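You operate a simulated robot arm through the tools that you are given. There is no shell and no other tool. Be economical: measure what you need, move in short steps, check, and stop when the job is done.

You are at the controls of a simulated robot arm. One attempt, no reset.

JOB
Unscrew the cap from the tube in the holder; put both in the pockets marked 1.
Fine: grip it with the blue knob first, leave the knob at FREE; cap in the flat pocket, tube in the deep one; other parts and the stop stay put.

The check looks at the end state, three seconds after you hand in, the way a careful person would. Anything else that was tipped, shoved, dropped, spilled or broken makes it a failure. Lids that push on must go on centred and level and be pressed home; caps that screw on are set level and turned clockwise until they are tight.

ROBOT AND FRAMES
A 7-joint arm with a two-finger parallel gripper, fixed in place. Base frame: the origin is at the foot of the arm, x ahead of it, y to its left, z up; the work surface is at about z = 803. Units: mm, rad, N and s.
With the tool pointing down near the work surface it reaches from about 240 to 680 mm from the base axis. Its first joint turns from -1.152 to 1.152 rad. Payload 2.4 kg.
The tool frame sits at the grasp point between the pads (the TCP): z along the fingers, y along the line on which they close. The tips reach 30 mm beyond it. The gripper opens to 94 mm. The fingers are 28 mm wide and 10 mm thick; the gripper's body (50 by 96 mm) begins 55 mm behind the TCP.
Orientation is told as [roll, pitch, yaw] about the base's x, y, z axes, in that order, counted from this pose: with the fingers straight down and closing along the base's y, the tool's x points along the base's -x, its y along +y and its z along -z.

CONTROLS
- The arm moves only by the tool step_arm. Its argument "targets" is a list of rows, each an object of numbers (a shift or turn left out is 0, a gripper value left out holds the last): "dx", "dy", "dz": the shift along the tool's x, y, z in units of 30 mm (1.0 is 30 mm); "ax", "ay", "az": the turn, a rotation vector about the tool's x, y, z in units of 5 degrees (1.0 is 5 degrees); "gripper": the opening, from 0 (shut) to 1 (fully open). In form: [{"dx": .., "dy": .., "dz": .., "ax": .., "ay": .., "az": .., "gripper": ..}, ...]. A call has 1 to 20 rows; each row shifts and turns the commanded pose from where the row before left it, along the tool's axes as they then stand. A call with a number of a shift or a turn outside -1 to 1 is refused whole. A row lasts 0.2 s, in which the tool goes at most 50 mm and 0.15 rad; a call with a longer step from one row to the next is refused whole, and so is a gripper value outside its range. Where a pose cannot be reached the arm comes as near as it can. A force on the tool above 90 N (or 10 N above the force at the start of the call, whichever is more), or a blocked arm, ends the call early, and 0.2 s more pass. The fingers move at their own pace (about 153 mm/s each) and stop on an object; they squeeze with about 39 N. The grip force told is the motor's: it shows also when the fingers shut on nothing. Time passes only in rows, and 0.2 s behind the last, so rows that do not move let the fingers close. It gives the time, the measured TCP pose, the force on the tool (base axes), the opening and the grip force at its end, in the units of the frame above (readings bear some noise), with the torque about the TCP (base axes, N m) and any sound that the robot's microphone picked up, and new pictures: "views" is both (left out), scene, wrist or none.
- Cameras (640 x 400 px; columns grow to the right, rows downward): "scene" is fixed at [48.4, 481.2, 1456.1]; the picture's right is [-0.65, -0.76, 0.00], its down [-0.37, 0.31, -0.88] and it looks along [0.67, -0.57, -0.48] (base axes); focal length 345 px, centre (320, 200). "wrist" rides on the gripper at [76, 14, -102] in the tool frame; the picture's right is [-0.18, 0.98, 0.00], its down [-0.75, -0.14, -0.64] and it looks along [-0.63, -0.12, 0.77] (tool axes); focal length 243 px, centre (320, 200). There is no depth. A picture from a camera that has moved, and an enlarged one, comes with that camera's place and axes in the base frame and with its lens.
- enlarge(camera, box): a new picture of the part [left, top, right, bottom] of that camera's present view, enlarged. The clock stands still meanwhile.
- close_job(): hands the job in; it is judged then, once.

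Work in short steps. Places have to be worked out from the pictures, the camera data and where the tool is seen: move nearer, look again, correct. Check each grasp and each placing, and mend what went wrong. You have 120 turns and 200 pictures in all, those below and enlarged ones among them. Open the gripper and draw the arm clear of the work before you hand the job in, unless the task says otherwise; then end with one line.

The tools are called after "Request:" by a JSON object that holds its "method" and its "body". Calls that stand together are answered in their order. step_arm: Moves the arm, as the interface text tells. Its arguments: {"type":"object","properties":{"targets":{"type":"array","items":{"type":"object","properties":{"dx":{"type":"number"},"dy":{"type":"number"},"dz":{"type":"number"},"ax":{"type":"number"},"ay":{"type":"number"},"az":{"type":"number"},"gripper":{"type":"number"}}}},"views":{"type":"string","enum":["both","scene","wrist","none"]}},"required":["targets"]} The other tools are called the same way: enlarge (camera, box) takes an enlarged picture of a part of a camera's view; close_job () hands the job in.

At the start:

```text
clock: 0.0
tool_pos: [435.4, -30.3, 1155.6]
tool_rot: [-0.003, 0.0, 0.0]
force: [-0.8, 0.8, -0.5]
moment: [0.01, 0.01, 0.01]
gripper_width: 94.1
finger_force: 0.1
```

scene: 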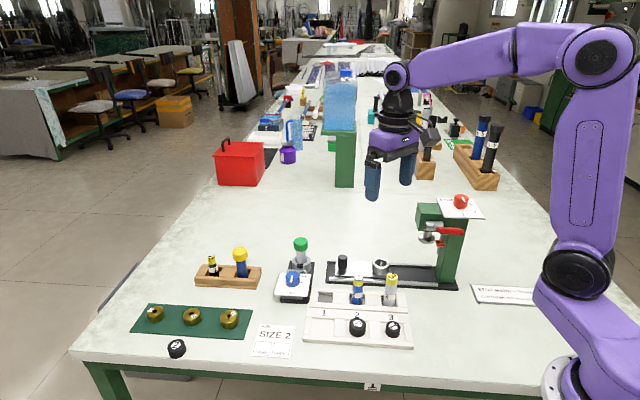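
wrist: 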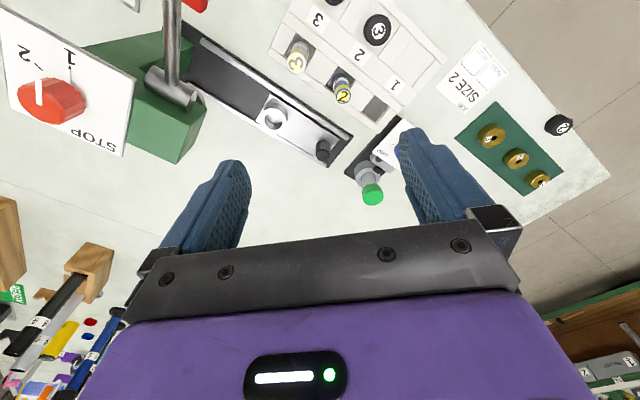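

The holder with the green-capped tube and blue knob is near the tray; I enlarge both to read details.

Request:
{"method": "enlarge", "body": {"camera": "scene", "box": [260, 225, 420, 355]}}

Request:
{"method": "enlarge", "body": {"camera": "wrist", "box": [250, 0, 460, 220]}}

```text
3.08 times, centred on (340, 290) of scene
camera zoom: at [48.4, 481.2, 1456.1], right [-0.65, -0.76, 0.0], down [-0.37, 0.31, -0.88], along [0.67, -0.57, -0.48], focal length 1061 px, centre (258, -77)
```

zoom: 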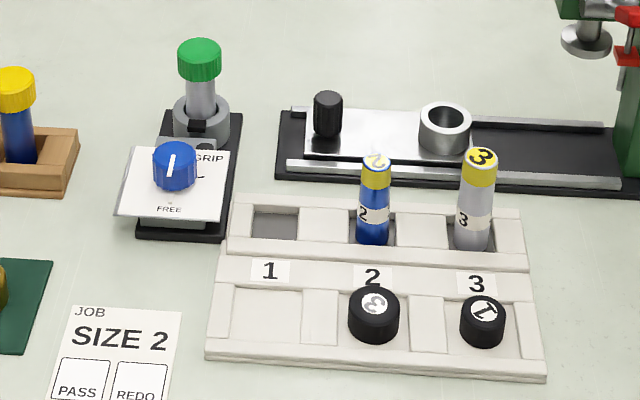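

```text
1.82 times, centred on (355, 110) of wrist
camera zoom: at [360.9, -16.3, 1257.5], right [0.18, 0.98, 0.0], down [0.75, -0.14, 0.64], along [0.63, -0.12, -0.77], focal length 441 px, centre (256, 364)
```

zoom: 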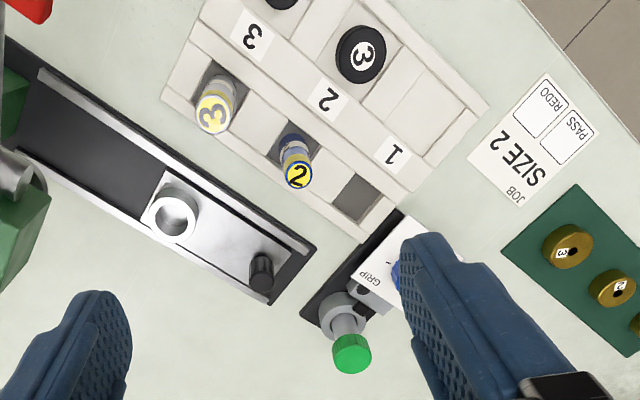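

Cap is estimated near (655, 27, 900). I'll move lower and nearer to look closely at the holder and tray.

Request:
{"method": "step_arm", "body": {"targets": [{"dx": -0.6, "dy": 0.42, "dz": 0.88}, {"dx": -0.6, "dy": 0.42, "dz": 0.88}, {"dx": -0.6, "dy": 0.42, "dz": 0.88}, {"dx": -0.6, "dy": 0.42, "dz": 0.88}], "views": "wrist"}}

```text
clock: 1.0
tool_pos: [507.0, 19.6, 1047.0]
tool_rot: [0.0, 0.001, 0.001]
force: [-0.2, -0.6, 0.2]
moment: [-0.03, 0.0, 0.0]
gripper_width: 94.0
finger_force: 0.1
camera wrist: at [432.3, 35.1, 1150.3], right [0.18, 0.98, 0.0], down [0.75, -0.14, 0.64], along [0.63, -0.12, -0.77], focal length 243 px, centre (320, 200)
```

wrist: 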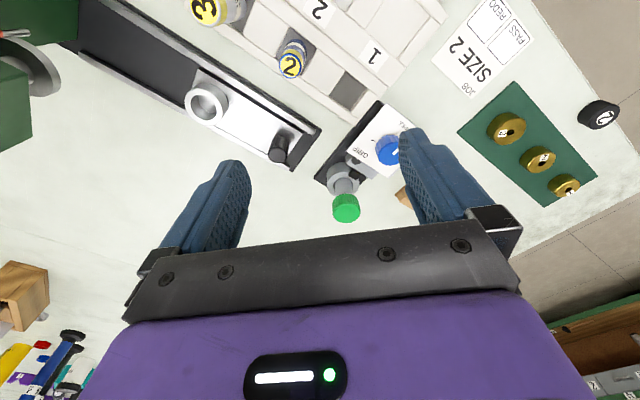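

Request:
{"method": "enlarge", "body": {"camera": "wrist", "box": [280, 40, 440, 240]}}

Request:
{"method": "enlarge", "body": {"camera": "scene", "box": [265, 230, 335, 310]}}

```text
2.00 times, centred on (360, 140) of wrist
camera zoom: at [432.3, 35.1, 1150.3], right [0.18, 0.98, 0.0], down [0.75, -0.14, 0.64], along [0.63, -0.12, -0.77], focal length 485 px, centre (240, 320)
```

zoom: 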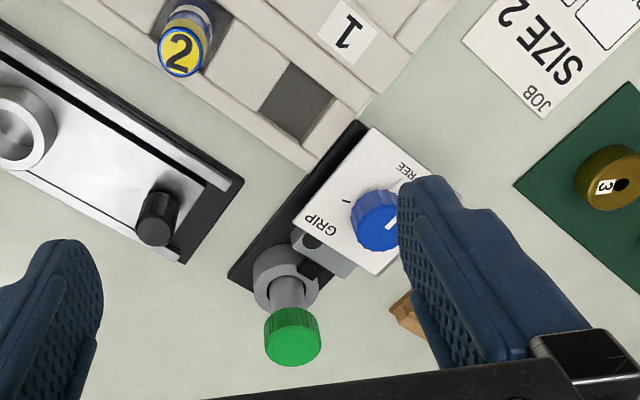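

```text
5.00 times, centred on (300, 270) of scene
camera zoom: at [48.4, 481.1, 1456.1], right [-0.65, -0.76, 0.0], down [-0.37, 0.31, -0.88], along [0.67, -0.57, -0.48], focal length 1724 px, centre (420, -150)
```

zoom: 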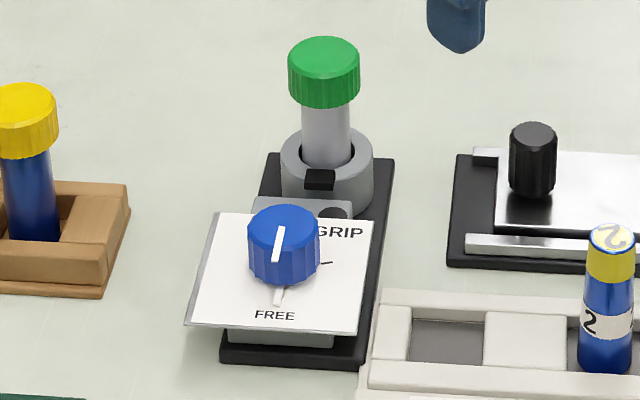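

Knob top is about (605, 98, 860), cap top about (660, 28, 910), each ~37 mm across. FREE→GRIP is about 90° counter-clockwise seen from above. I move above the knob to refine.

Request:
{"method": "step_arm", "body": {"targets": [{"dx": -0.653, "dy": 0.52, "dz": 0.6}, {"dx": -0.653, "dy": 0.52, "dz": 0.6}, {"dx": -0.653, "dy": 0.52, "dz": 0.6}, {"dx": -0.653, "dy": 0.52, "dz": 0.6}, {"dx": -0.653, "dy": 0.52, "dz": 0.4}], "views": "both"}}

Request:
{"method": "enlarge", "body": {"camera": "wrist", "box": [220, 60, 420, 240]}}

```text
clock: 2.2
tool_pos: [605.0, 97.7, 963.0]
tool_rot: [0.0, -0.002, 0.0]
force: [-0.5, 0.1, -0.5]
moment: [0.0, 0.01, -0.03]
gripper_width: 93.9
finger_force: 0.0
camera wrist: at [530.1, 111.4, 1066.9], right [0.18, 0.98, 0.0], down [0.75, -0.14, 0.64], along [0.63, -0.12, -0.77], focal length 243 px, centre (320, 200)
```

scene: 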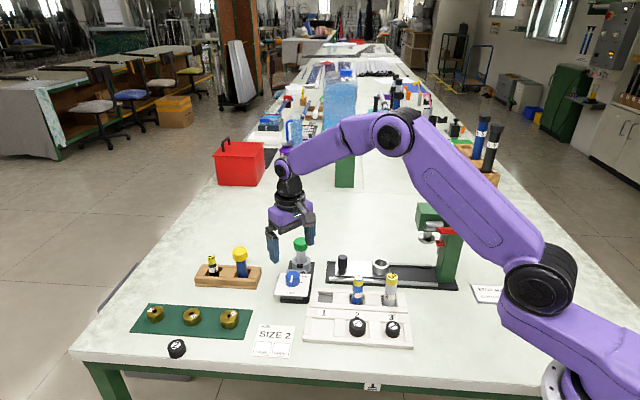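
wrist: 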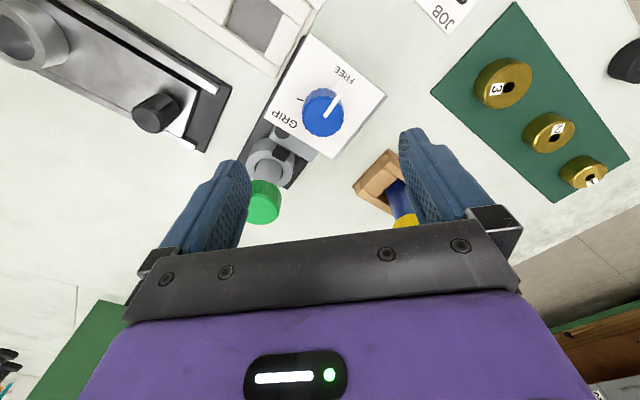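

```text
2.22 times, centred on (320, 150) of wrist
camera zoom: at [530.1, 111.4, 1066.9], right [0.18, 0.98, 0.0], down [0.75, -0.14, 0.64], along [0.63, -0.12, -0.77], focal length 539 px, centre (320, 311)
```

zoom: 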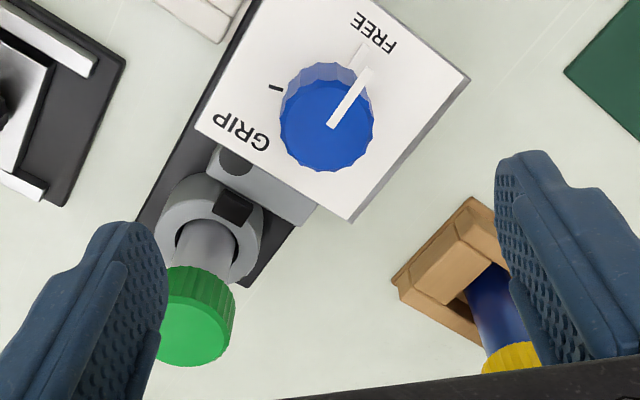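

Pointer is at FREE; GRIP is ~90-100° CCW. I turn to yaw −50° above the knob and adjust slightly, then check.

Request:
{"method": "step_arm", "body": {"targets": [{"az": 1}, {"az": 1}, {"az": 1}, {"az": 1}, {"az": 1}, {"az": 1}, {"az": 1}, {"az": 1}, {"az": 1}, {"az": 1, "gripper": 0.7}, {"dz": 0.7}, {"dz": 0.6}], "views": "both"}}

Request:
{"method": "enlarge", "body": {"camera": "scene", "box": [250, 210, 340, 310]}}

```text
clock: 4.8
tool_pos: [606.5, 98.5, 926.4]
tool_rot: [-0.002, 0.0, -0.871]
force: [-0.4, -0.3, 0.4]
moment: [-0.01, 0.01, -0.02]
gripper_width: 65.7
finger_force: 0.2
camera wrist: at [570.0, 166.6, 1029.4], right [0.87, 0.49, 0.0], down [0.38, -0.67, 0.64], along [0.32, -0.56, -0.77], focal length 243 px, centre (320, 200)
```

scene: 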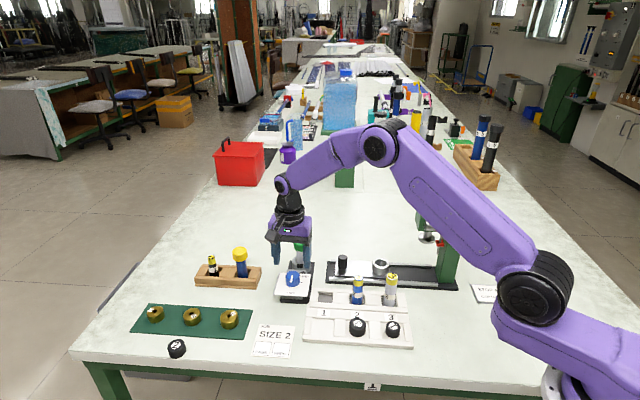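
wrist: 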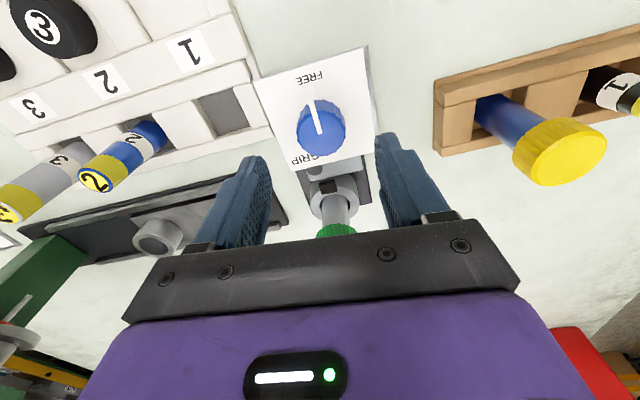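

```text
4.00 times, centred on (295, 260) of scene
camera zoom: at [48.4, 481.2, 1456.1], right [-0.65, -0.76, 0.0], down [-0.37, 0.31, -0.88], along [0.67, -0.57, -0.48], focal length 1379 px, centre (420, -40)
```

zoom: 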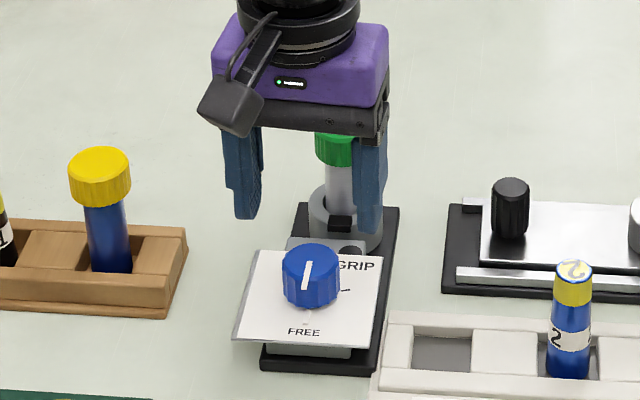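

Knob centre about (608, 100), top ≈ 858; aligned laterally. I descend to TCP z≈876 and check tip clearance from the plate.

Request:
{"method": "step_arm", "body": {"targets": [{"dz": 0.6}, {"dz": 0.6}, {"dz": 0.47, "gripper": 0.6}], "views": "wrist"}}

Request:
{"method": "enlarge", "body": {"camera": "scene", "box": [250, 230, 340, 310]}}

```text
clock: 5.6
tool_pos: [606.6, 97.7, 876.5]
tool_rot: [0.001, -0.001, -0.872]
force: [-0.3, 0.0, -0.2]
moment: [0.0, 0.04, 0.03]
gripper_width: 56.3
finger_force: 0.1
camera wrist: at [568.6, 165.3, 978.7], right [0.87, 0.49, 0.0], down [0.38, -0.67, 0.64], along [0.32, -0.56, -0.77], focal length 243 px, centre (320, 200)
```

wrist: 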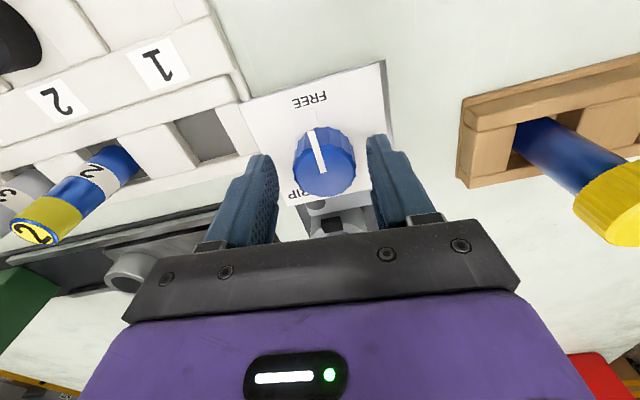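

```text
5.00 times, centred on (295, 270) of scene
camera zoom: at [48.4, 481.2, 1456.1], right [-0.65, -0.76, 0.0], down [-0.37, 0.31, -0.88], along [0.67, -0.57, -0.48], focal length 1724 px, centre (445, -150)
```

zoom: 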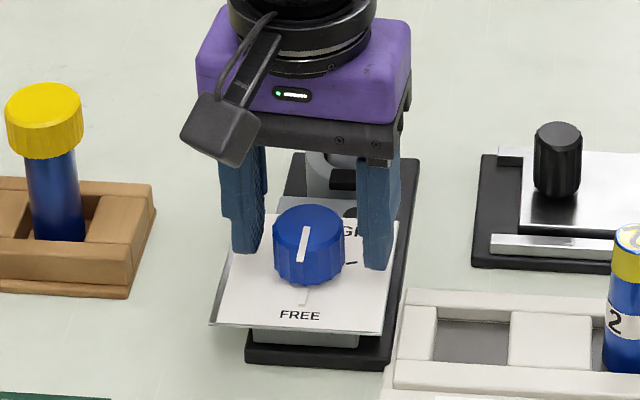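

Tips are at ~846, knob well between. I lower 3 mm and close on the knob.

Request:
{"method": "step_arm", "body": {"targets": [{"dz": 0.1, "dy": 0.05}, {"gripper": 0.2}, {"gripper": 0.2}, {"gripper": 0.2}], "views": "wrist"}}

```text
clock: 6.6
tool_pos: [607.8, 99.5, 873.0]
tool_rot: [0.003, -0.003, -0.873]
force: [10.2, 4.6, -5.8]
moment: [-0.38, -0.01, -0.02]
gripper_width: 35.5
finger_force: 45.3
camera wrist: at [570.4, 166.9, 975.3], right [0.87, 0.49, 0.0], down [0.38, -0.67, 0.64], along [0.32, -0.56, -0.77], focal length 243 px, centre (320, 200)
```

wrist: 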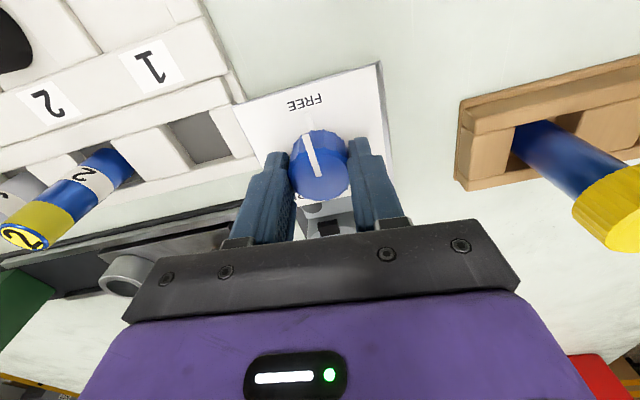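

Knob gripped (35.5 mm). Turn CCW in part and watch the forces.

Request:
{"method": "step_arm", "body": {"targets": [{"az": -1, "dy": 0.03}, {"az": -1}, {"az": -1}, {"az": -1}, {"az": -1}, {"az": -1}], "views": "wrist"}}

```text
clock: 8.0
tool_pos: [608.0, 99.3, 873.0]
tool_rot: [-0.002, 0.0, -0.347]
force: [3.0, 7.1, -5.5]
moment: [-0.29, -0.84, -0.02]
gripper_width: 35.3
finger_force: 44.7
camera wrist: at [542.1, 138.6, 975.5], right [0.51, 0.86, 0.0], down [0.66, -0.39, 0.64], along [0.55, -0.33, -0.77], focal length 243 px, centre (320, 200)
```

wrist: 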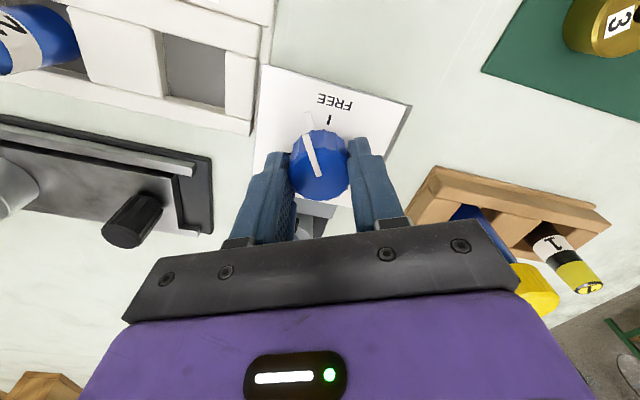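

The knob follows (30° done). Continue to 90°.

Request:
{"method": "step_arm", "body": {"targets": [{"az": -1}, {"az": -1}, {"az": -1}, {"az": -1}, {"az": -1}, {"az": -1}, {"az": -1}, {"az": -1}, {"az": -1}, {"az": -1}, {"az": -1}, {"az": -1}], "views": "wrist"}}

Request:
{"method": "enlarge", "body": {"camera": "wrist", "box": [240, 60, 420, 220]}}

```text
clock: 10.6
tool_pos: [607.2, 99.4, 873.7]
tool_rot: [0.0, -0.001, 0.7]
force: [-0.5, 6.4, -9.7]
moment: [-0.92, 0.51, -0.02]
gripper_width: 35.7
finger_force: 45.2
camera wrist: at [541.5, 61.2, 975.5], right [-0.49, 0.87, 0.0], down [0.67, 0.38, 0.64], along [0.56, 0.32, -0.77], focal length 243 px, centre (320, 200)
```

wrist: 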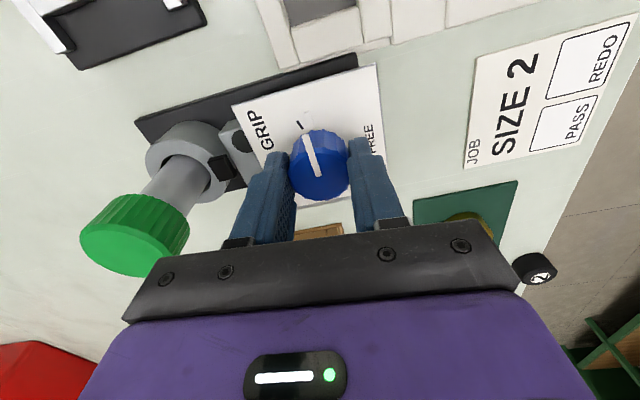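

```text
2.50 times, centred on (330, 140) of wrist
camera zoom: at [541.5, 61.2, 975.5], right [-0.49, 0.87, 0.0], down [0.67, 0.38, 0.64], along [0.56, 0.32, -0.77], focal length 606 px, centre (295, 350)
```

zoom: 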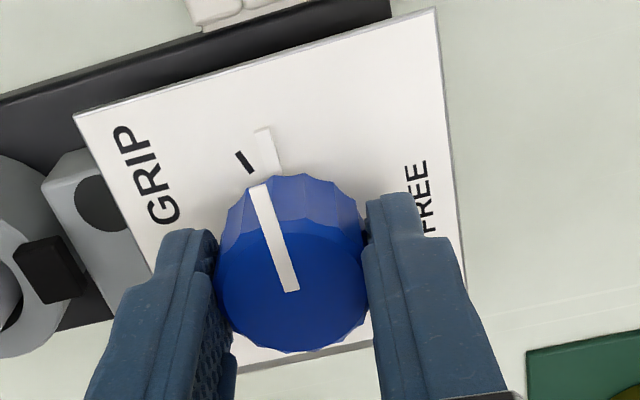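

The pointer is ~12° short of the GRIP tick; turn a little further.

Request:
{"method": "step_arm", "body": {"targets": [{"az": -1}, {"az": -1}, {"az": -0.5}], "views": "none"}}

Request:
{"method": "enlarge", "body": {"camera": "wrist", "box": [240, 60, 420, 220]}}

```text
clock: 11.4
tool_pos: [607.7, 98.5, 872.8]
tool_rot: [-0.001, -0.002, 0.916]
force: [3.4, 4.8, -18.6]
moment: [0.97, -0.52, 0.01]
gripper_width: 35.6
finger_force: 44.9
```

```text
2.50 times, centred on (330, 140) of wrist
camera zoom: at [551.1, 47.5, 975.4], right [-0.67, 0.74, 0.0], down [0.57, 0.51, 0.64], along [0.48, 0.43, -0.77], focal length 606 px, centre (295, 350)
```

zoom: 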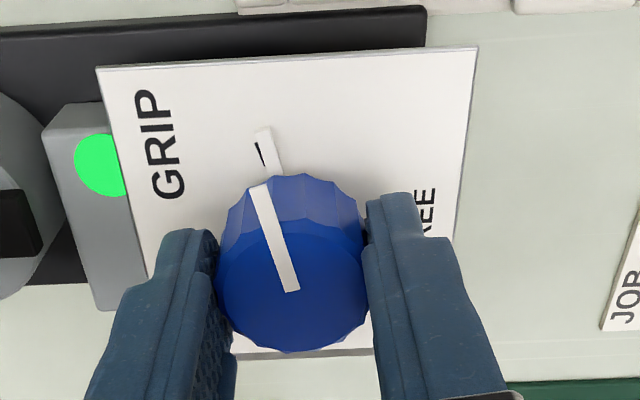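

The green lamp lit: the tube is gripped. Release, lift, go back to yaw 0 and move above the cap.

Request:
{"method": "step_arm", "body": {"targets": [{"gripper": 0.65}, {"gripper": 0.65}, {"dz": -0.8}, {"dz": -1}, {"dz": -1, "gripper": 0.8}, {"dz": -0.4, "az": 1}, {"az": 1}, {"az": 1}, {"az": 1}, {"az": 1}, {"az": 1}, {"az": 1}, {"az": 1}, {"az": 1}, {"az": 1}, {"az": 0.5}, {"dx": -0.58, "dy": -0.79}, {"dx": -0.58, "dy": -0.79}, {"dx": -0.58, "dy": -0.79}], "views": "both"}}

Request:
{"method": "enlarge", "body": {"camera": "wrist", "box": [220, 60, 420, 240]}}

Request:
{"method": "enlarge", "body": {"camera": "scene", "box": [250, 210, 340, 310]}}

```text
clock: 15.4
tool_pos: [661.1, 26.9, 968.4]
tool_rot: [0.001, 0.0, 0.001]
force: [0.9, 0.3, -0.2]
moment: [0.01, 0.0, 0.01]
gripper_width: 75.4
finger_force: 0.1
camera wrist: at [586.1, 42.0, 1070.8], right [0.18, 0.98, 0.0], down [0.75, -0.14, 0.64], along [0.63, -0.12, -0.77], focal length 243 px, centre (320, 200)
```

scene: 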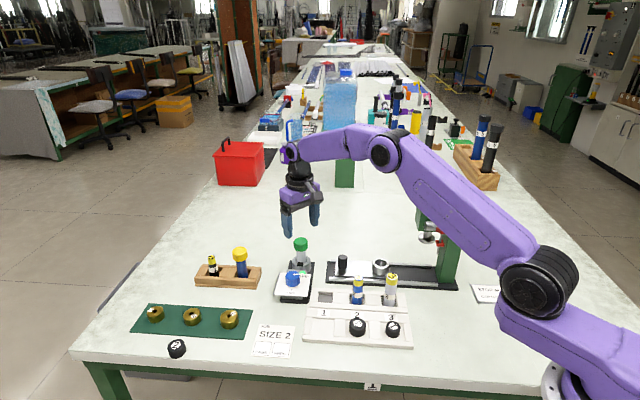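
wrist: 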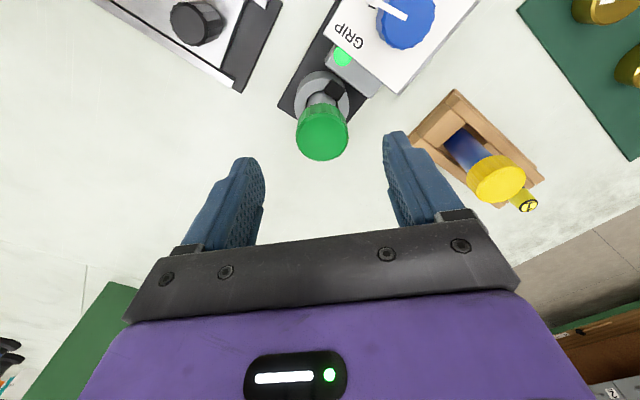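

```text
2.22 times, centred on (320, 150) of wrist
camera zoom: at [586.1, 42.0, 1070.8], right [0.18, 0.98, 0.0], down [0.75, -0.14, 0.64], along [0.63, -0.12, -0.77], focal length 539 px, centre (320, 311)
```

zoom: 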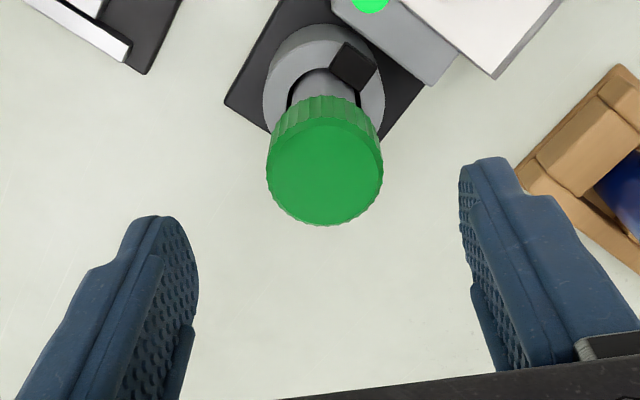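

```text
4.00 times, centred on (295, 260) of scene
camera zoom: at [48.4, 481.2, 1456.1], right [-0.65, -0.76, 0.0], down [-0.37, 0.31, -0.88], along [0.67, -0.57, -0.48], focal length 1379 px, centre (420, -40)
```

zoom: 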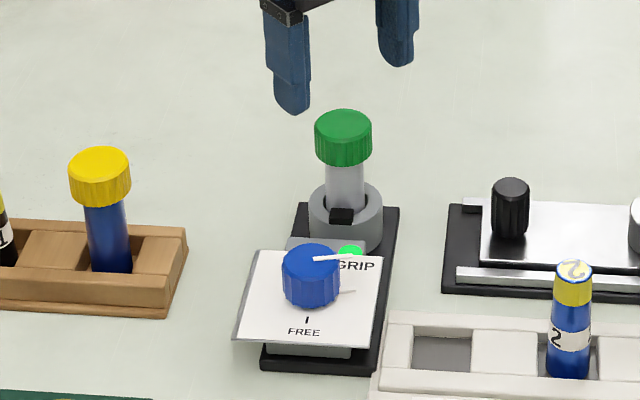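

Cap centred near (661, 28), top ≈ 911, ~37 mm wide. I wind the wrist to −100° above it to get a long unscrewing stroke.

Request:
{"method": "step_arm", "body": {"targets": [{"az": 1}, {"az": 1}, {"az": 1}, {"az": 1}, {"az": 1}, {"az": 1}, {"az": 1}, {"az": 1}, {"az": 1}, {"az": 1}, {"az": 1}, {"az": 1}, {"az": 1}, {"az": 1}, {"az": 1}, {"az": 1}, {"az": 1}, {"az": 1}, {"az": 1}, {"az": 1}], "views": "wrist"}}

Request:
{"method": "enlarge", "body": {"camera": "wrist", "box": [220, 60, 420, 240]}}

```text
clock: 19.6
tool_pos: [661.0, 28.4, 969.5]
tool_rot: [0.0, -0.001, -1.747]
force: [-0.8, -0.8, -0.9]
moment: [-0.02, 0.0, -0.01]
gripper_width: 75.2
finger_force: 0.0
camera wrist: at [688.8, 100.5, 1071.8], right [0.94, -0.35, 0.0], down [-0.27, -0.72, 0.64], along [-0.23, -0.6, -0.77], focal length 243 px, centre (320, 200)
```

wrist: 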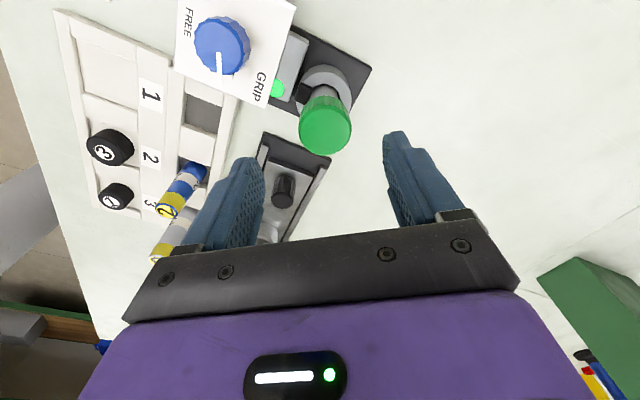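

```text
2.22 times, centred on (320, 150) of wrist
camera zoom: at [688.8, 100.5, 1071.8], right [0.94, -0.35, 0.0], down [-0.27, -0.72, 0.64], along [-0.23, -0.6, -0.77], focal length 539 px, centre (320, 311)
```

zoom: 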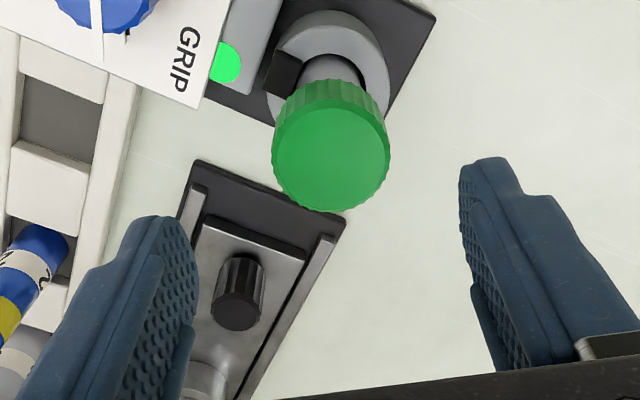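

Two wrist views intersect at cap (665, 28.5), top ≈ 903. I correct and descend to TCP z≈916, then close.

Request:
{"method": "step_arm", "body": {"targets": [{"dx": 0.02, "dy": 0.13, "dz": 0.6}, {"dz": 0.6, "gripper": 0.65}, {"dz": 0.58}, {"gripper": 0.2}, {"gripper": 0.2}, {"gripper": 0.2}], "views": "wrist"}}

Request:
{"method": "enlarge", "body": {"camera": "scene", "box": [250, 210, 340, 310]}}

```text
clock: 21.0
tool_pos: [665.4, 27.7, 916.0]
tool_rot: [0.001, 0.0, -1.744]
force: [0.9, -0.1, 0.4]
moment: [0.01, -0.03, -0.01]
gripper_width: 36.0
finger_force: 39.3
camera wrist: at [692.5, 100.9, 1019.0], right [0.94, -0.35, 0.0], down [-0.27, -0.72, 0.64], along [-0.23, -0.6, -0.77], focal length 243 px, centre (320, 200)
```

wrist: 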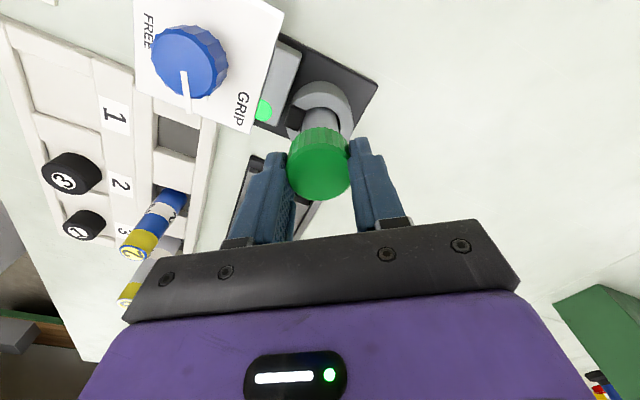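

```text
4.00 times, centred on (295, 260) of scene
camera zoom: at [48.5, 481.2, 1456.1], right [-0.65, -0.76, 0.0], down [-0.37, 0.31, -0.88], along [0.67, -0.57, -0.48], focal length 1379 px, centre (420, -40)
```

zoom: 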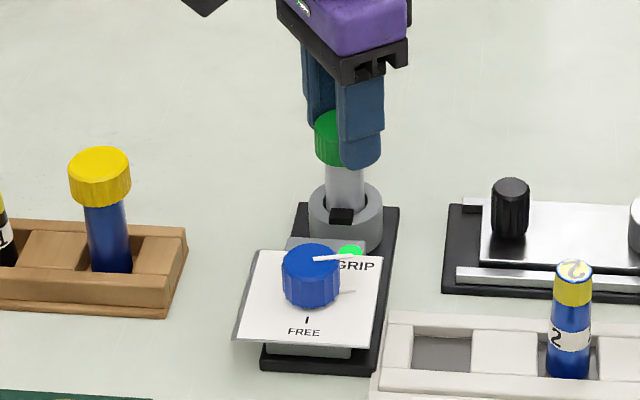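

Well-centred grip (36.0 mm, almost no side force). Unscrew CCW 50° and read forces.

Request:
{"method": "step_arm", "body": {"targets": [{"az": -1}, {"az": -1}, {"az": -1}, {"az": -1}, {"az": -1}, {"az": -1}, {"az": -1}, {"az": -1}, {"az": -1}, {"az": -1}], "views": "none"}}

Request:
{"method": "enlarge", "body": {"camera": "scene", "box": [250, 210, 340, 310]}}

```text
clock: 23.2
tool_pos: [662.7, 27.8, 918.1]
tool_rot: [0.001, -0.002, -0.871]
force: [6.1, 3.9, 20.4]
moment: [0.11, -0.07, -0.07]
gripper_width: 35.5
finger_force: 39.3
```

```text
4.00 times, centred on (295, 260) of scene
camera zoom: at [48.1, 481.2, 1456.1], right [-0.65, -0.76, 0.0], down [-0.37, 0.31, -0.88], along [0.67, -0.57, -0.48], focal length 1379 px, centre (420, -40)
```

zoom: 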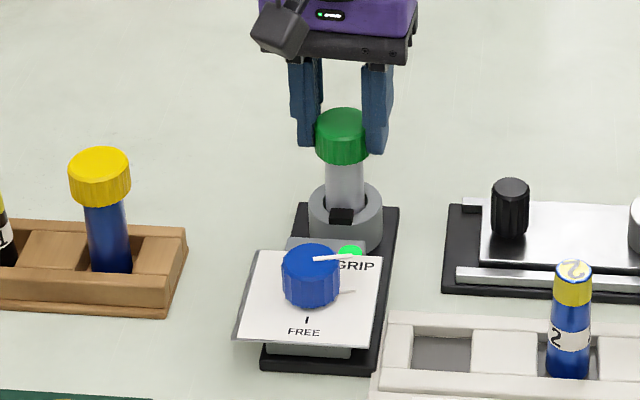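

The cap pushes up (20 N), so it is climbing. Continue with a little upward relief.

Request:
{"method": "step_arm", "body": {"targets": [{"az": -1, "dz": -0.04}, {"az": -1, "dz": -0.01}, {"az": -1, "dz": -0.01}, {"az": -1, "dz": -0.01}, {"az": -1, "dz": -0.01}, {"az": -1, "dz": -0.01}, {"az": -1, "dz": -0.01}, {"az": -1, "dz": -0.01}, {"az": -1, "dz": -0.01}, {"az": -1, "dz": -0.01}], "views": "none"}}

Request:
{"method": "enlarge", "body": {"camera": "wrist", "box": [220, 60, 420, 240]}}

```text
clock: 25.4
tool_pos: [664.3, 28.5, 919.1]
tool_rot: [0.0, -0.002, 0.002]
force: [11.3, 6.2, 10.3]
moment: [0.15, -0.18, -0.02]
gripper_width: 35.7
finger_force: 39.0
```

```text
2.22 times, centred on (320, 150) of wrist
camera zoom: at [589.0, 42.7, 1022.3], right [0.18, 0.98, 0.0], down [0.75, -0.14, 0.64], along [0.63, -0.12, -0.77], focal length 539 px, centre (320, 311)
```

zoom: 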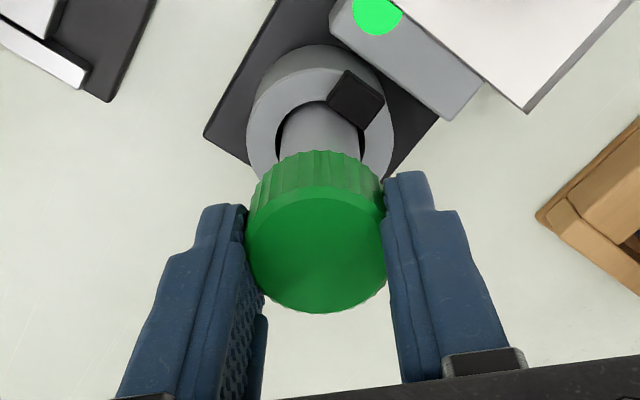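

100° done, still some upward push. Continue unscrewing with relief and a slight re-centring.

Request:
{"method": "step_arm", "body": {"targets": [{"az": -1, "dz": -0.01, "dx": -0.03, "dy": 0.02}, {"az": -1, "dz": -0.01}, {"az": -1, "dz": -0.01}, {"az": -1, "dz": -0.01}, {"az": -1, "dz": -0.01}, {"az": -1, "dz": -0.01}, {"az": -1, "dz": -0.01}, {"az": -1, "dz": -0.01}, {"az": -1, "dz": -0.01}, {"az": -1, "dz": -0.01}], "views": "none"}}

Request:
{"method": "enlarge", "body": {"camera": "scene", "box": [250, 210, 340, 310]}}

```text
clock: 27.6
tool_pos: [664.5, 27.8, 923.0]
tool_rot: [0.0, -0.002, 0.875]
force: [0.6, 4.3, 1.6]
moment: [0.07, -0.03, 0.02]
gripper_width: 35.5
finger_force: 39.1
```

```text
4.00 times, centred on (295, 260) of scene
camera zoom: at [48.4, 481.3, 1456.0], right [-0.65, -0.76, 0.0], down [-0.37, 0.31, -0.88], along [0.67, -0.57, -0.48], focal length 1379 px, centre (420, -40)
```

zoom: 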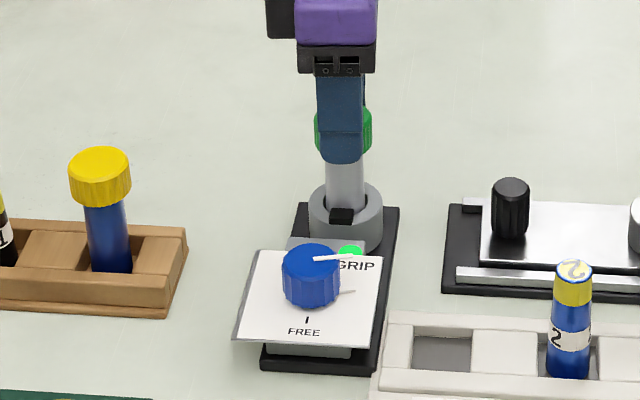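

Forces are now near zero. Continue 50° with slower relief.

Request:
{"method": "step_arm", "body": {"targets": [{"az": -1, "dz": -0.003}, {"az": -1, "dz": -0.003}, {"az": -1, "dz": -0.003}, {"az": -1, "dz": -0.003}, {"az": -1, "dz": -0.003}, {"az": -1, "dz": -0.003}, {"az": -1, "dz": -0.003}, {"az": -1, "dz": -0.003}, {"az": -1, "dz": -0.003}, {"az": -1, "dz": -0.003}], "views": "none"}}

Request:
{"method": "enlarge", "body": {"camera": "scene", "box": [250, 210, 340, 310]}}

Request:
{"method": "enlarge", "body": {"camera": "wrist", "box": [220, 60, 420, 240]}}

```text
clock: 29.8
tool_pos: [665.8, 28.6, 923.5]
tool_rot: [0.0, 0.0, 1.746]
force: [-0.5, -0.1, -0.6]
moment: [-0.01, 0.0, 0.02]
gripper_width: 35.0
finger_force: 39.3
```

```text
4.00 times, centred on (295, 260) of scene
camera zoom: at [48.4, 481.2, 1456.1], right [-0.65, -0.76, 0.0], down [-0.37, 0.31, -0.88], along [0.67, -0.57, -0.48], focal length 1379 px, centre (420, -40)
```

zoom: 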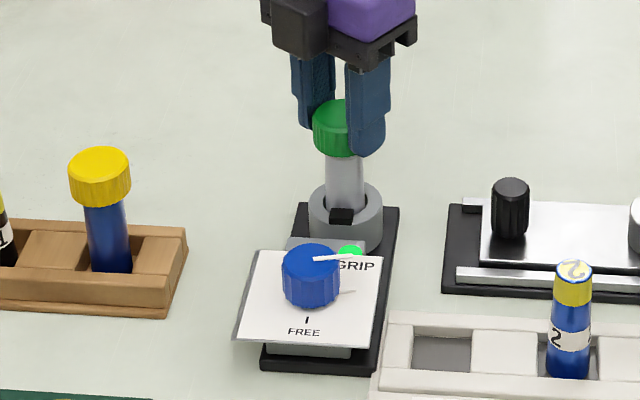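

```text
2.22 times, centred on (320, 150) of wrist
camera zoom: at [665.7, -48.5, 1026.0], right [-1.0, 0.01, 0.0], down [0.01, 0.77, 0.64], along [0.01, 0.64, -0.77], focal length 539 px, centre (320, 311)
```

zoom: 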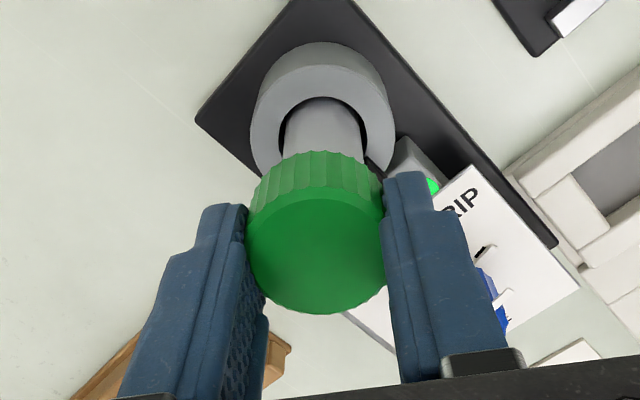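

Forces vanished and the cap has risen ~6 mm: likely free. Lift 30 mm gently and check.

Request:
{"method": "step_arm", "body": {"targets": [{"dz": -0.1}, {"dz": -0.2}, {"dz": -0.3}, {"dz": -0.4}], "views": "wrist"}}

Request:
{"method": "enlarge", "body": {"camera": "scene", "box": [250, 210, 340, 310]}}

```text
clock: 30.8
tool_pos: [664.6, 26.7, 954.4]
tool_rot: [0.0, 0.0, 1.745]
force: [0.5, 0.9, 2.0]
moment: [-0.02, -0.03, -0.01]
gripper_width: 35.1
finger_force: 38.8
camera wrist: at [665.0, -50.0, 1057.4], right [-1.0, 0.01, 0.0], down [0.01, 0.77, 0.64], along [0.01, 0.64, -0.77], focal length 243 px, centre (320, 200)
```

wrist: 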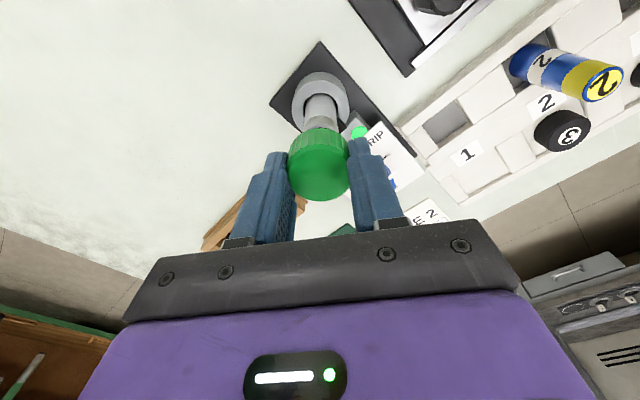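

```text
4.00 times, centred on (295, 260) of scene
camera zoom: at [48.4, 481.2, 1456.1], right [-0.65, -0.76, 0.0], down [-0.37, 0.31, -0.88], along [0.67, -0.57, -0.48], focal length 1379 px, centre (420, -40)
```

zoom: 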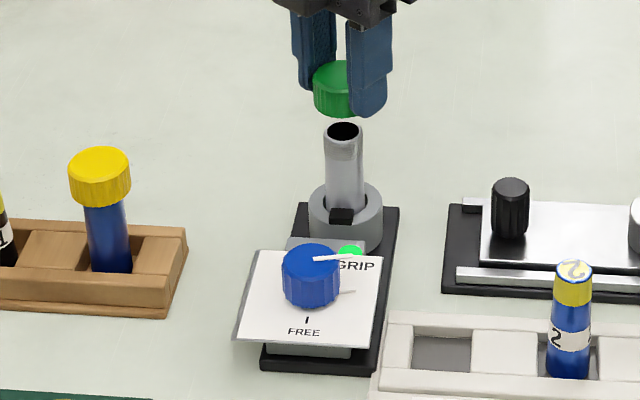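

The cap is off and held. Raise, turn to yaw ~45° and travel to above flat pocket 1 (about (465, 112)).

Request:
{"method": "step_arm", "body": {"targets": [{"dz": -0.8}, {"dz": -0.8}, {"az": 1}, {"az": 1}, {"az": 1}, {"az": 1}, {"az": 1}, {"az": 1}, {"az": 1}, {"az": 1}, {"az": 1}, {"az": 1}, {"az": 1}, {"dx": 0.375, "dy": 0.903}, {"dx": 0.375, "dy": 0.903}, {"dx": 0.375, "dy": 0.903}, {"dx": 0.375, "dy": 0.903}, {"dx": 0.375, "dy": 0.903}, {"dx": 0.375, "dy": 0.903}, {"dx": 0.375, "dy": 0.903}], "views": "both"}}

```text
clock: 35.0
tool_pos: [477.7, 105.6, 1001.8]
tool_rot: [0.0, 0.001, 0.785]
force: [0.7, 0.4, -0.2]
moment: [-0.01, -0.03, -0.03]
gripper_width: 34.5
finger_force: 38.9
camera wrist: at [413.6, 63.0, 1104.7], right [-0.56, 0.83, 0.0], down [0.63, 0.43, 0.64], along [0.53, 0.36, -0.77], focal length 243 px, centre (320, 200)
```

scene: 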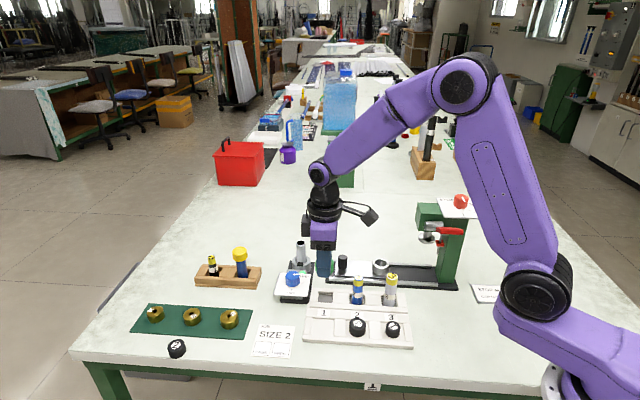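
wrist: 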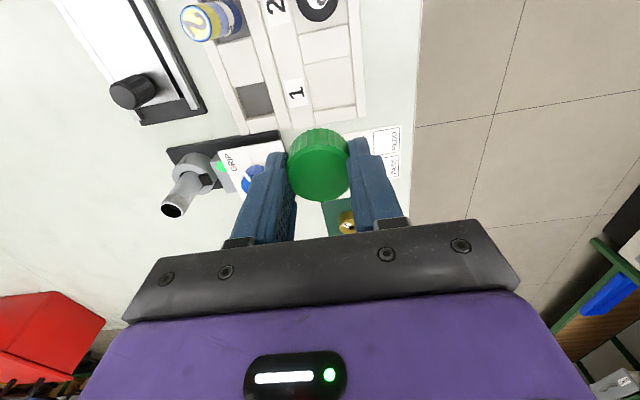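

Request:
{"method": "enlarge", "body": {"camera": "wrist", "box": [200, 0, 420, 150]}}

Request:
{"method": "enlarge", "body": {"camera": "scene", "box": [290, 270, 430, 360]}}

```text
2.67 times, centred on (310, 75) of wrist
camera zoom: at [413.6, 63.0, 1104.7], right [-0.56, 0.83, 0.0], down [0.63, 0.43, 0.64], along [0.53, 0.36, -0.77], focal length 647 px, centre (347, 533)
```

zoom: 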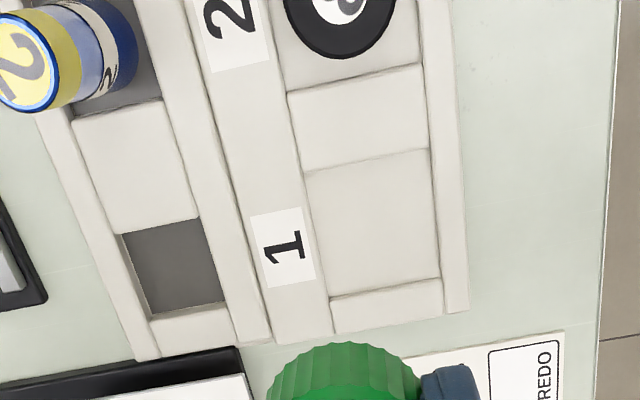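

```text
4.44 times, centred on (360, 315) of scene
camera zoom: at [48.4, 481.2, 1456.1], right [-0.65, -0.76, 0.0], down [-0.37, 0.31, -0.88], along [0.67, -0.57, -0.48], focal length 1532 px, centre (142, -311)
```

zoom: 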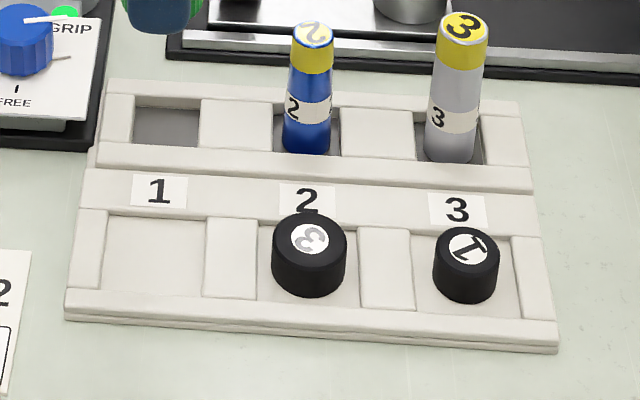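

Pocket centre computes to ~(471.5, 117), 51 mm square with a ~10 mm rim. The finger tips are about level with the cap's underside, so they'd hit the rim; I'll rest the cap back on the clamped tube (no screwing) and regrip it higher.

Request:
{"method": "step_arm", "body": {"targets": [{"dx": -0.375, "dy": -0.903}, {"dx": -0.375, "dy": -0.903}, {"dx": -0.375, "dy": -0.903}, {"dx": -0.375, "dy": -0.903}, {"dx": -0.375, "dy": -0.903}, {"dx": -0.375, "dy": -0.903}, {"dx": -0.375, "dy": -0.903}, {}, {"dz": 0.8}, {"dz": 0.5}], "views": "wrist"}}

Request:
{"method": "enlarge", "body": {"camera": "scene", "box": [250, 210, 340, 310]}}

```text
clock: 37.2
tool_pos: [665.0, 26.3, 964.6]
tool_rot: [0.0, 0.001, 0.784]
force: [0.4, -0.3, 0.9]
moment: [-0.03, -0.01, 0.03]
gripper_width: 34.7
finger_force: 39.0
camera wrist: at [601.9, -16.7, 1066.6], right [-0.56, 0.83, 0.0], down [0.63, 0.43, 0.64], along [0.53, 0.36, -0.77], focal length 243 px, centre (320, 200)
```

wrist: 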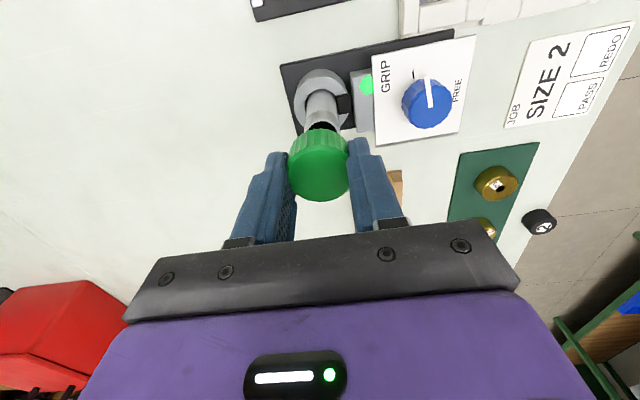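

```text
4.00 times, centred on (295, 260) of scene
camera zoom: at [48.4, 481.2, 1456.1], right [-0.65, -0.76, 0.0], down [-0.37, 0.31, -0.88], along [0.67, -0.57, -0.48], focal length 1379 px, centre (420, -40)
```

zoom: 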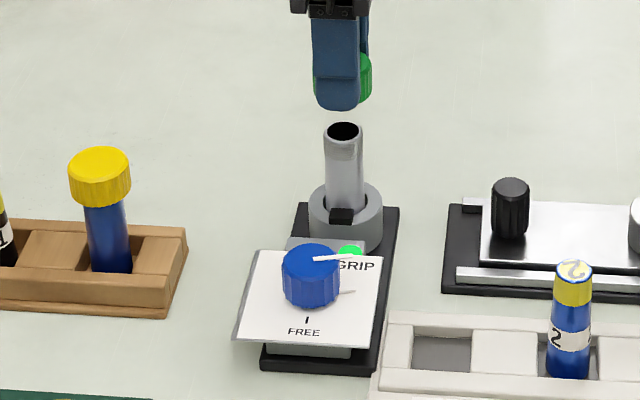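

Aligned over the tube. Lower to the height where it came free.

Request:
{"method": "step_arm", "body": {"targets": [{"dz": 0.7}, {"dz": 0.4}, {"dz": 0.15}, {"dz": 0.08}], "views": "none"}}

Request:
{"method": "enlarge", "body": {"camera": "wrist", "box": [220, 60, 420, 240]}}

```text
clock: 38.2
tool_pos: [666.5, 26.1, 929.4]
tool_rot: [-0.007, -0.008, 0.783]
force: [-11.9, -3.1, 48.6]
moment: [0.43, 0.9, 0.07]
gripper_width: 35.4
finger_force: 38.8
```

```text
2.22 times, centred on (320, 150) of wrist
camera zoom: at [602.4, -17.3, 1030.6], right [-0.56, 0.83, -0.01], down [0.63, 0.43, 0.65], along [0.54, 0.36, -0.76], focal length 539 px, centre (320, 311)
```

zoom: 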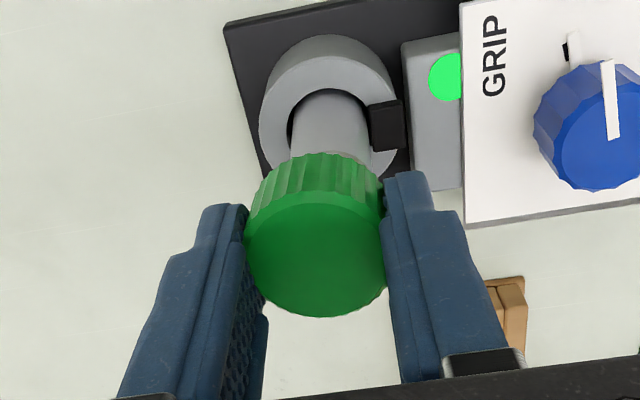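

It met the rim off-centre (48 N). Back off, shift ~(−1, +2) mm, and lower gently again.

Request:
{"method": "step_arm", "body": {"targets": [{"dz": -0.35}, {"dx": -0.024, "dy": 0.07}, {"dz": 0.1}, {"dz": 0.05}], "views": "none"}}

```text
clock: 39.2
tool_pos: [664.5, 30.9, 926.0]
tool_rot: [0.0, -0.001, 0.785]
force: [2.7, -1.1, -1.1]
moment: [-0.01, -0.08, -0.01]
gripper_width: 34.9
finger_force: 38.8
```

No force now at 926. Lower a bit more until it rests.

Request:
{"method": "step_arm", "body": {"targets": [{"dz": 0.05}, {"dz": 0.05}], "views": "none"}}

Request:
{"method": "enlarge", "body": {"camera": "scene", "box": [250, 210, 340, 310]}}

```text
clock: 39.8
tool_pos: [664.5, 29.7, 925.1]
tool_rot: [-0.001, 0.001, 0.784]
force: [0.3, -1.3, -0.3]
moment: [-0.01, 0.0, -0.02]
gripper_width: 34.7
finger_force: 39.0
```

```text
4.00 times, centred on (295, 260) of scene
camera zoom: at [48.4, 481.1, 1456.1], right [-0.65, -0.76, 0.0], down [-0.37, 0.31, -0.88], along [0.67, -0.57, -0.48], focal length 1379 px, centre (420, -40)
```

zoom: 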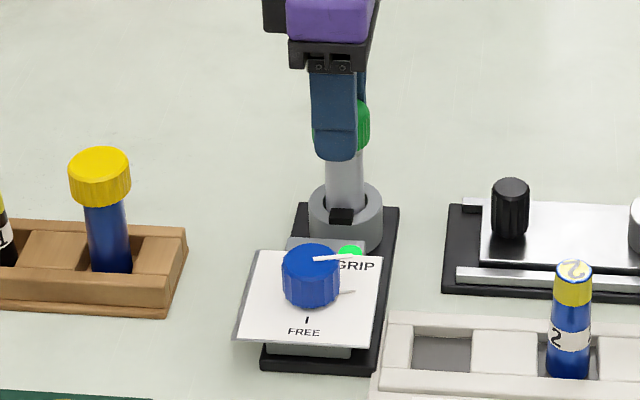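

Request:
{"method": "step_arm", "body": {"targets": [{"dz": 0.05}, {"dz": 0.05}], "views": "none"}}

```text
clock: 40.4
tool_pos: [664.7, 30.5, 924.0]
tool_rot: [0.0, 0.001, 0.785]
force: [-0.8, -0.5, 0.7]
moment: [0.0, 0.02, 0.0]
gripper_width: 34.8
finger_force: 38.4
```

Request:
{"method": "step_arm", "body": {"targets": [{"dz": 0.05}, {"dz": 0.05}, {"dz": 0.05}], "views": "none"}}

```text
clock: 41.2
tool_pos: [664.7, 27.7, 920.7]
tool_rot: [-0.003, -0.003, 0.785]
force: [-8.1, -8.1, 27.6]
moment: [-0.36, 0.53, -0.08]
gripper_width: 34.6
finger_force: 38.7
```

Contact at ~921: the cap rests on the tube. Open, raise ~9 mm and look.

Request:
{"method": "step_arm", "body": {"targets": [{"dz": -0.06}, {"gripper": 0.65}, {"gripper": 0.65}, {"dz": -0.3}], "views": "wrist"}}

Request:
{"method": "enlarge", "body": {"camera": "scene", "box": [250, 210, 340, 310]}}

```text
clock: 42.2
tool_pos: [665.0, 30.9, 928.2]
tool_rot: [0.0, -0.001, 0.783]
force: [0.1, 0.2, 0.2]
moment: [0.04, 0.04, -0.03]
gripper_width: 61.1
finger_force: 0.0
camera wrist: at [601.3, -12.6, 1032.0], right [-0.56, 0.83, 0.0], down [0.63, 0.43, 0.64], along [0.53, 0.36, -0.77], focal length 243 px, centre (320, 200)
```

wrist: 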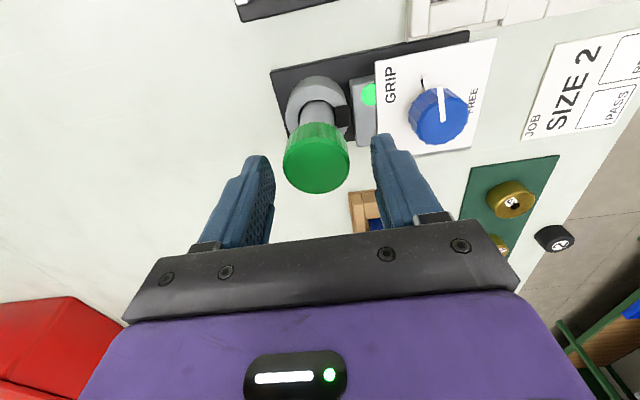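

```text
4.00 times, centred on (295, 260) of scene
camera zoom: at [48.4, 481.2, 1456.1], right [-0.65, -0.76, 0.0], down [-0.37, 0.31, -0.88], along [0.67, -0.57, -0.48], focal length 1379 px, centre (420, -40)
```

zoom: 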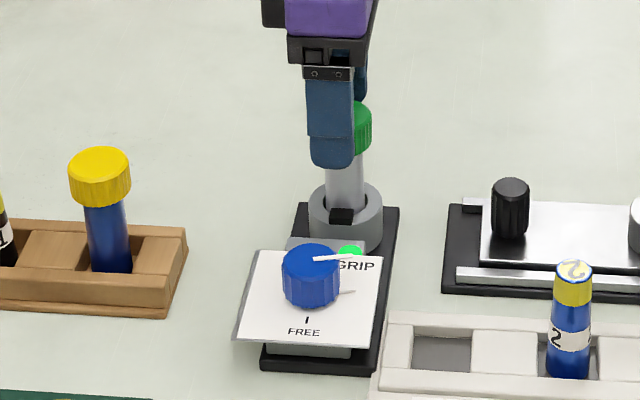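

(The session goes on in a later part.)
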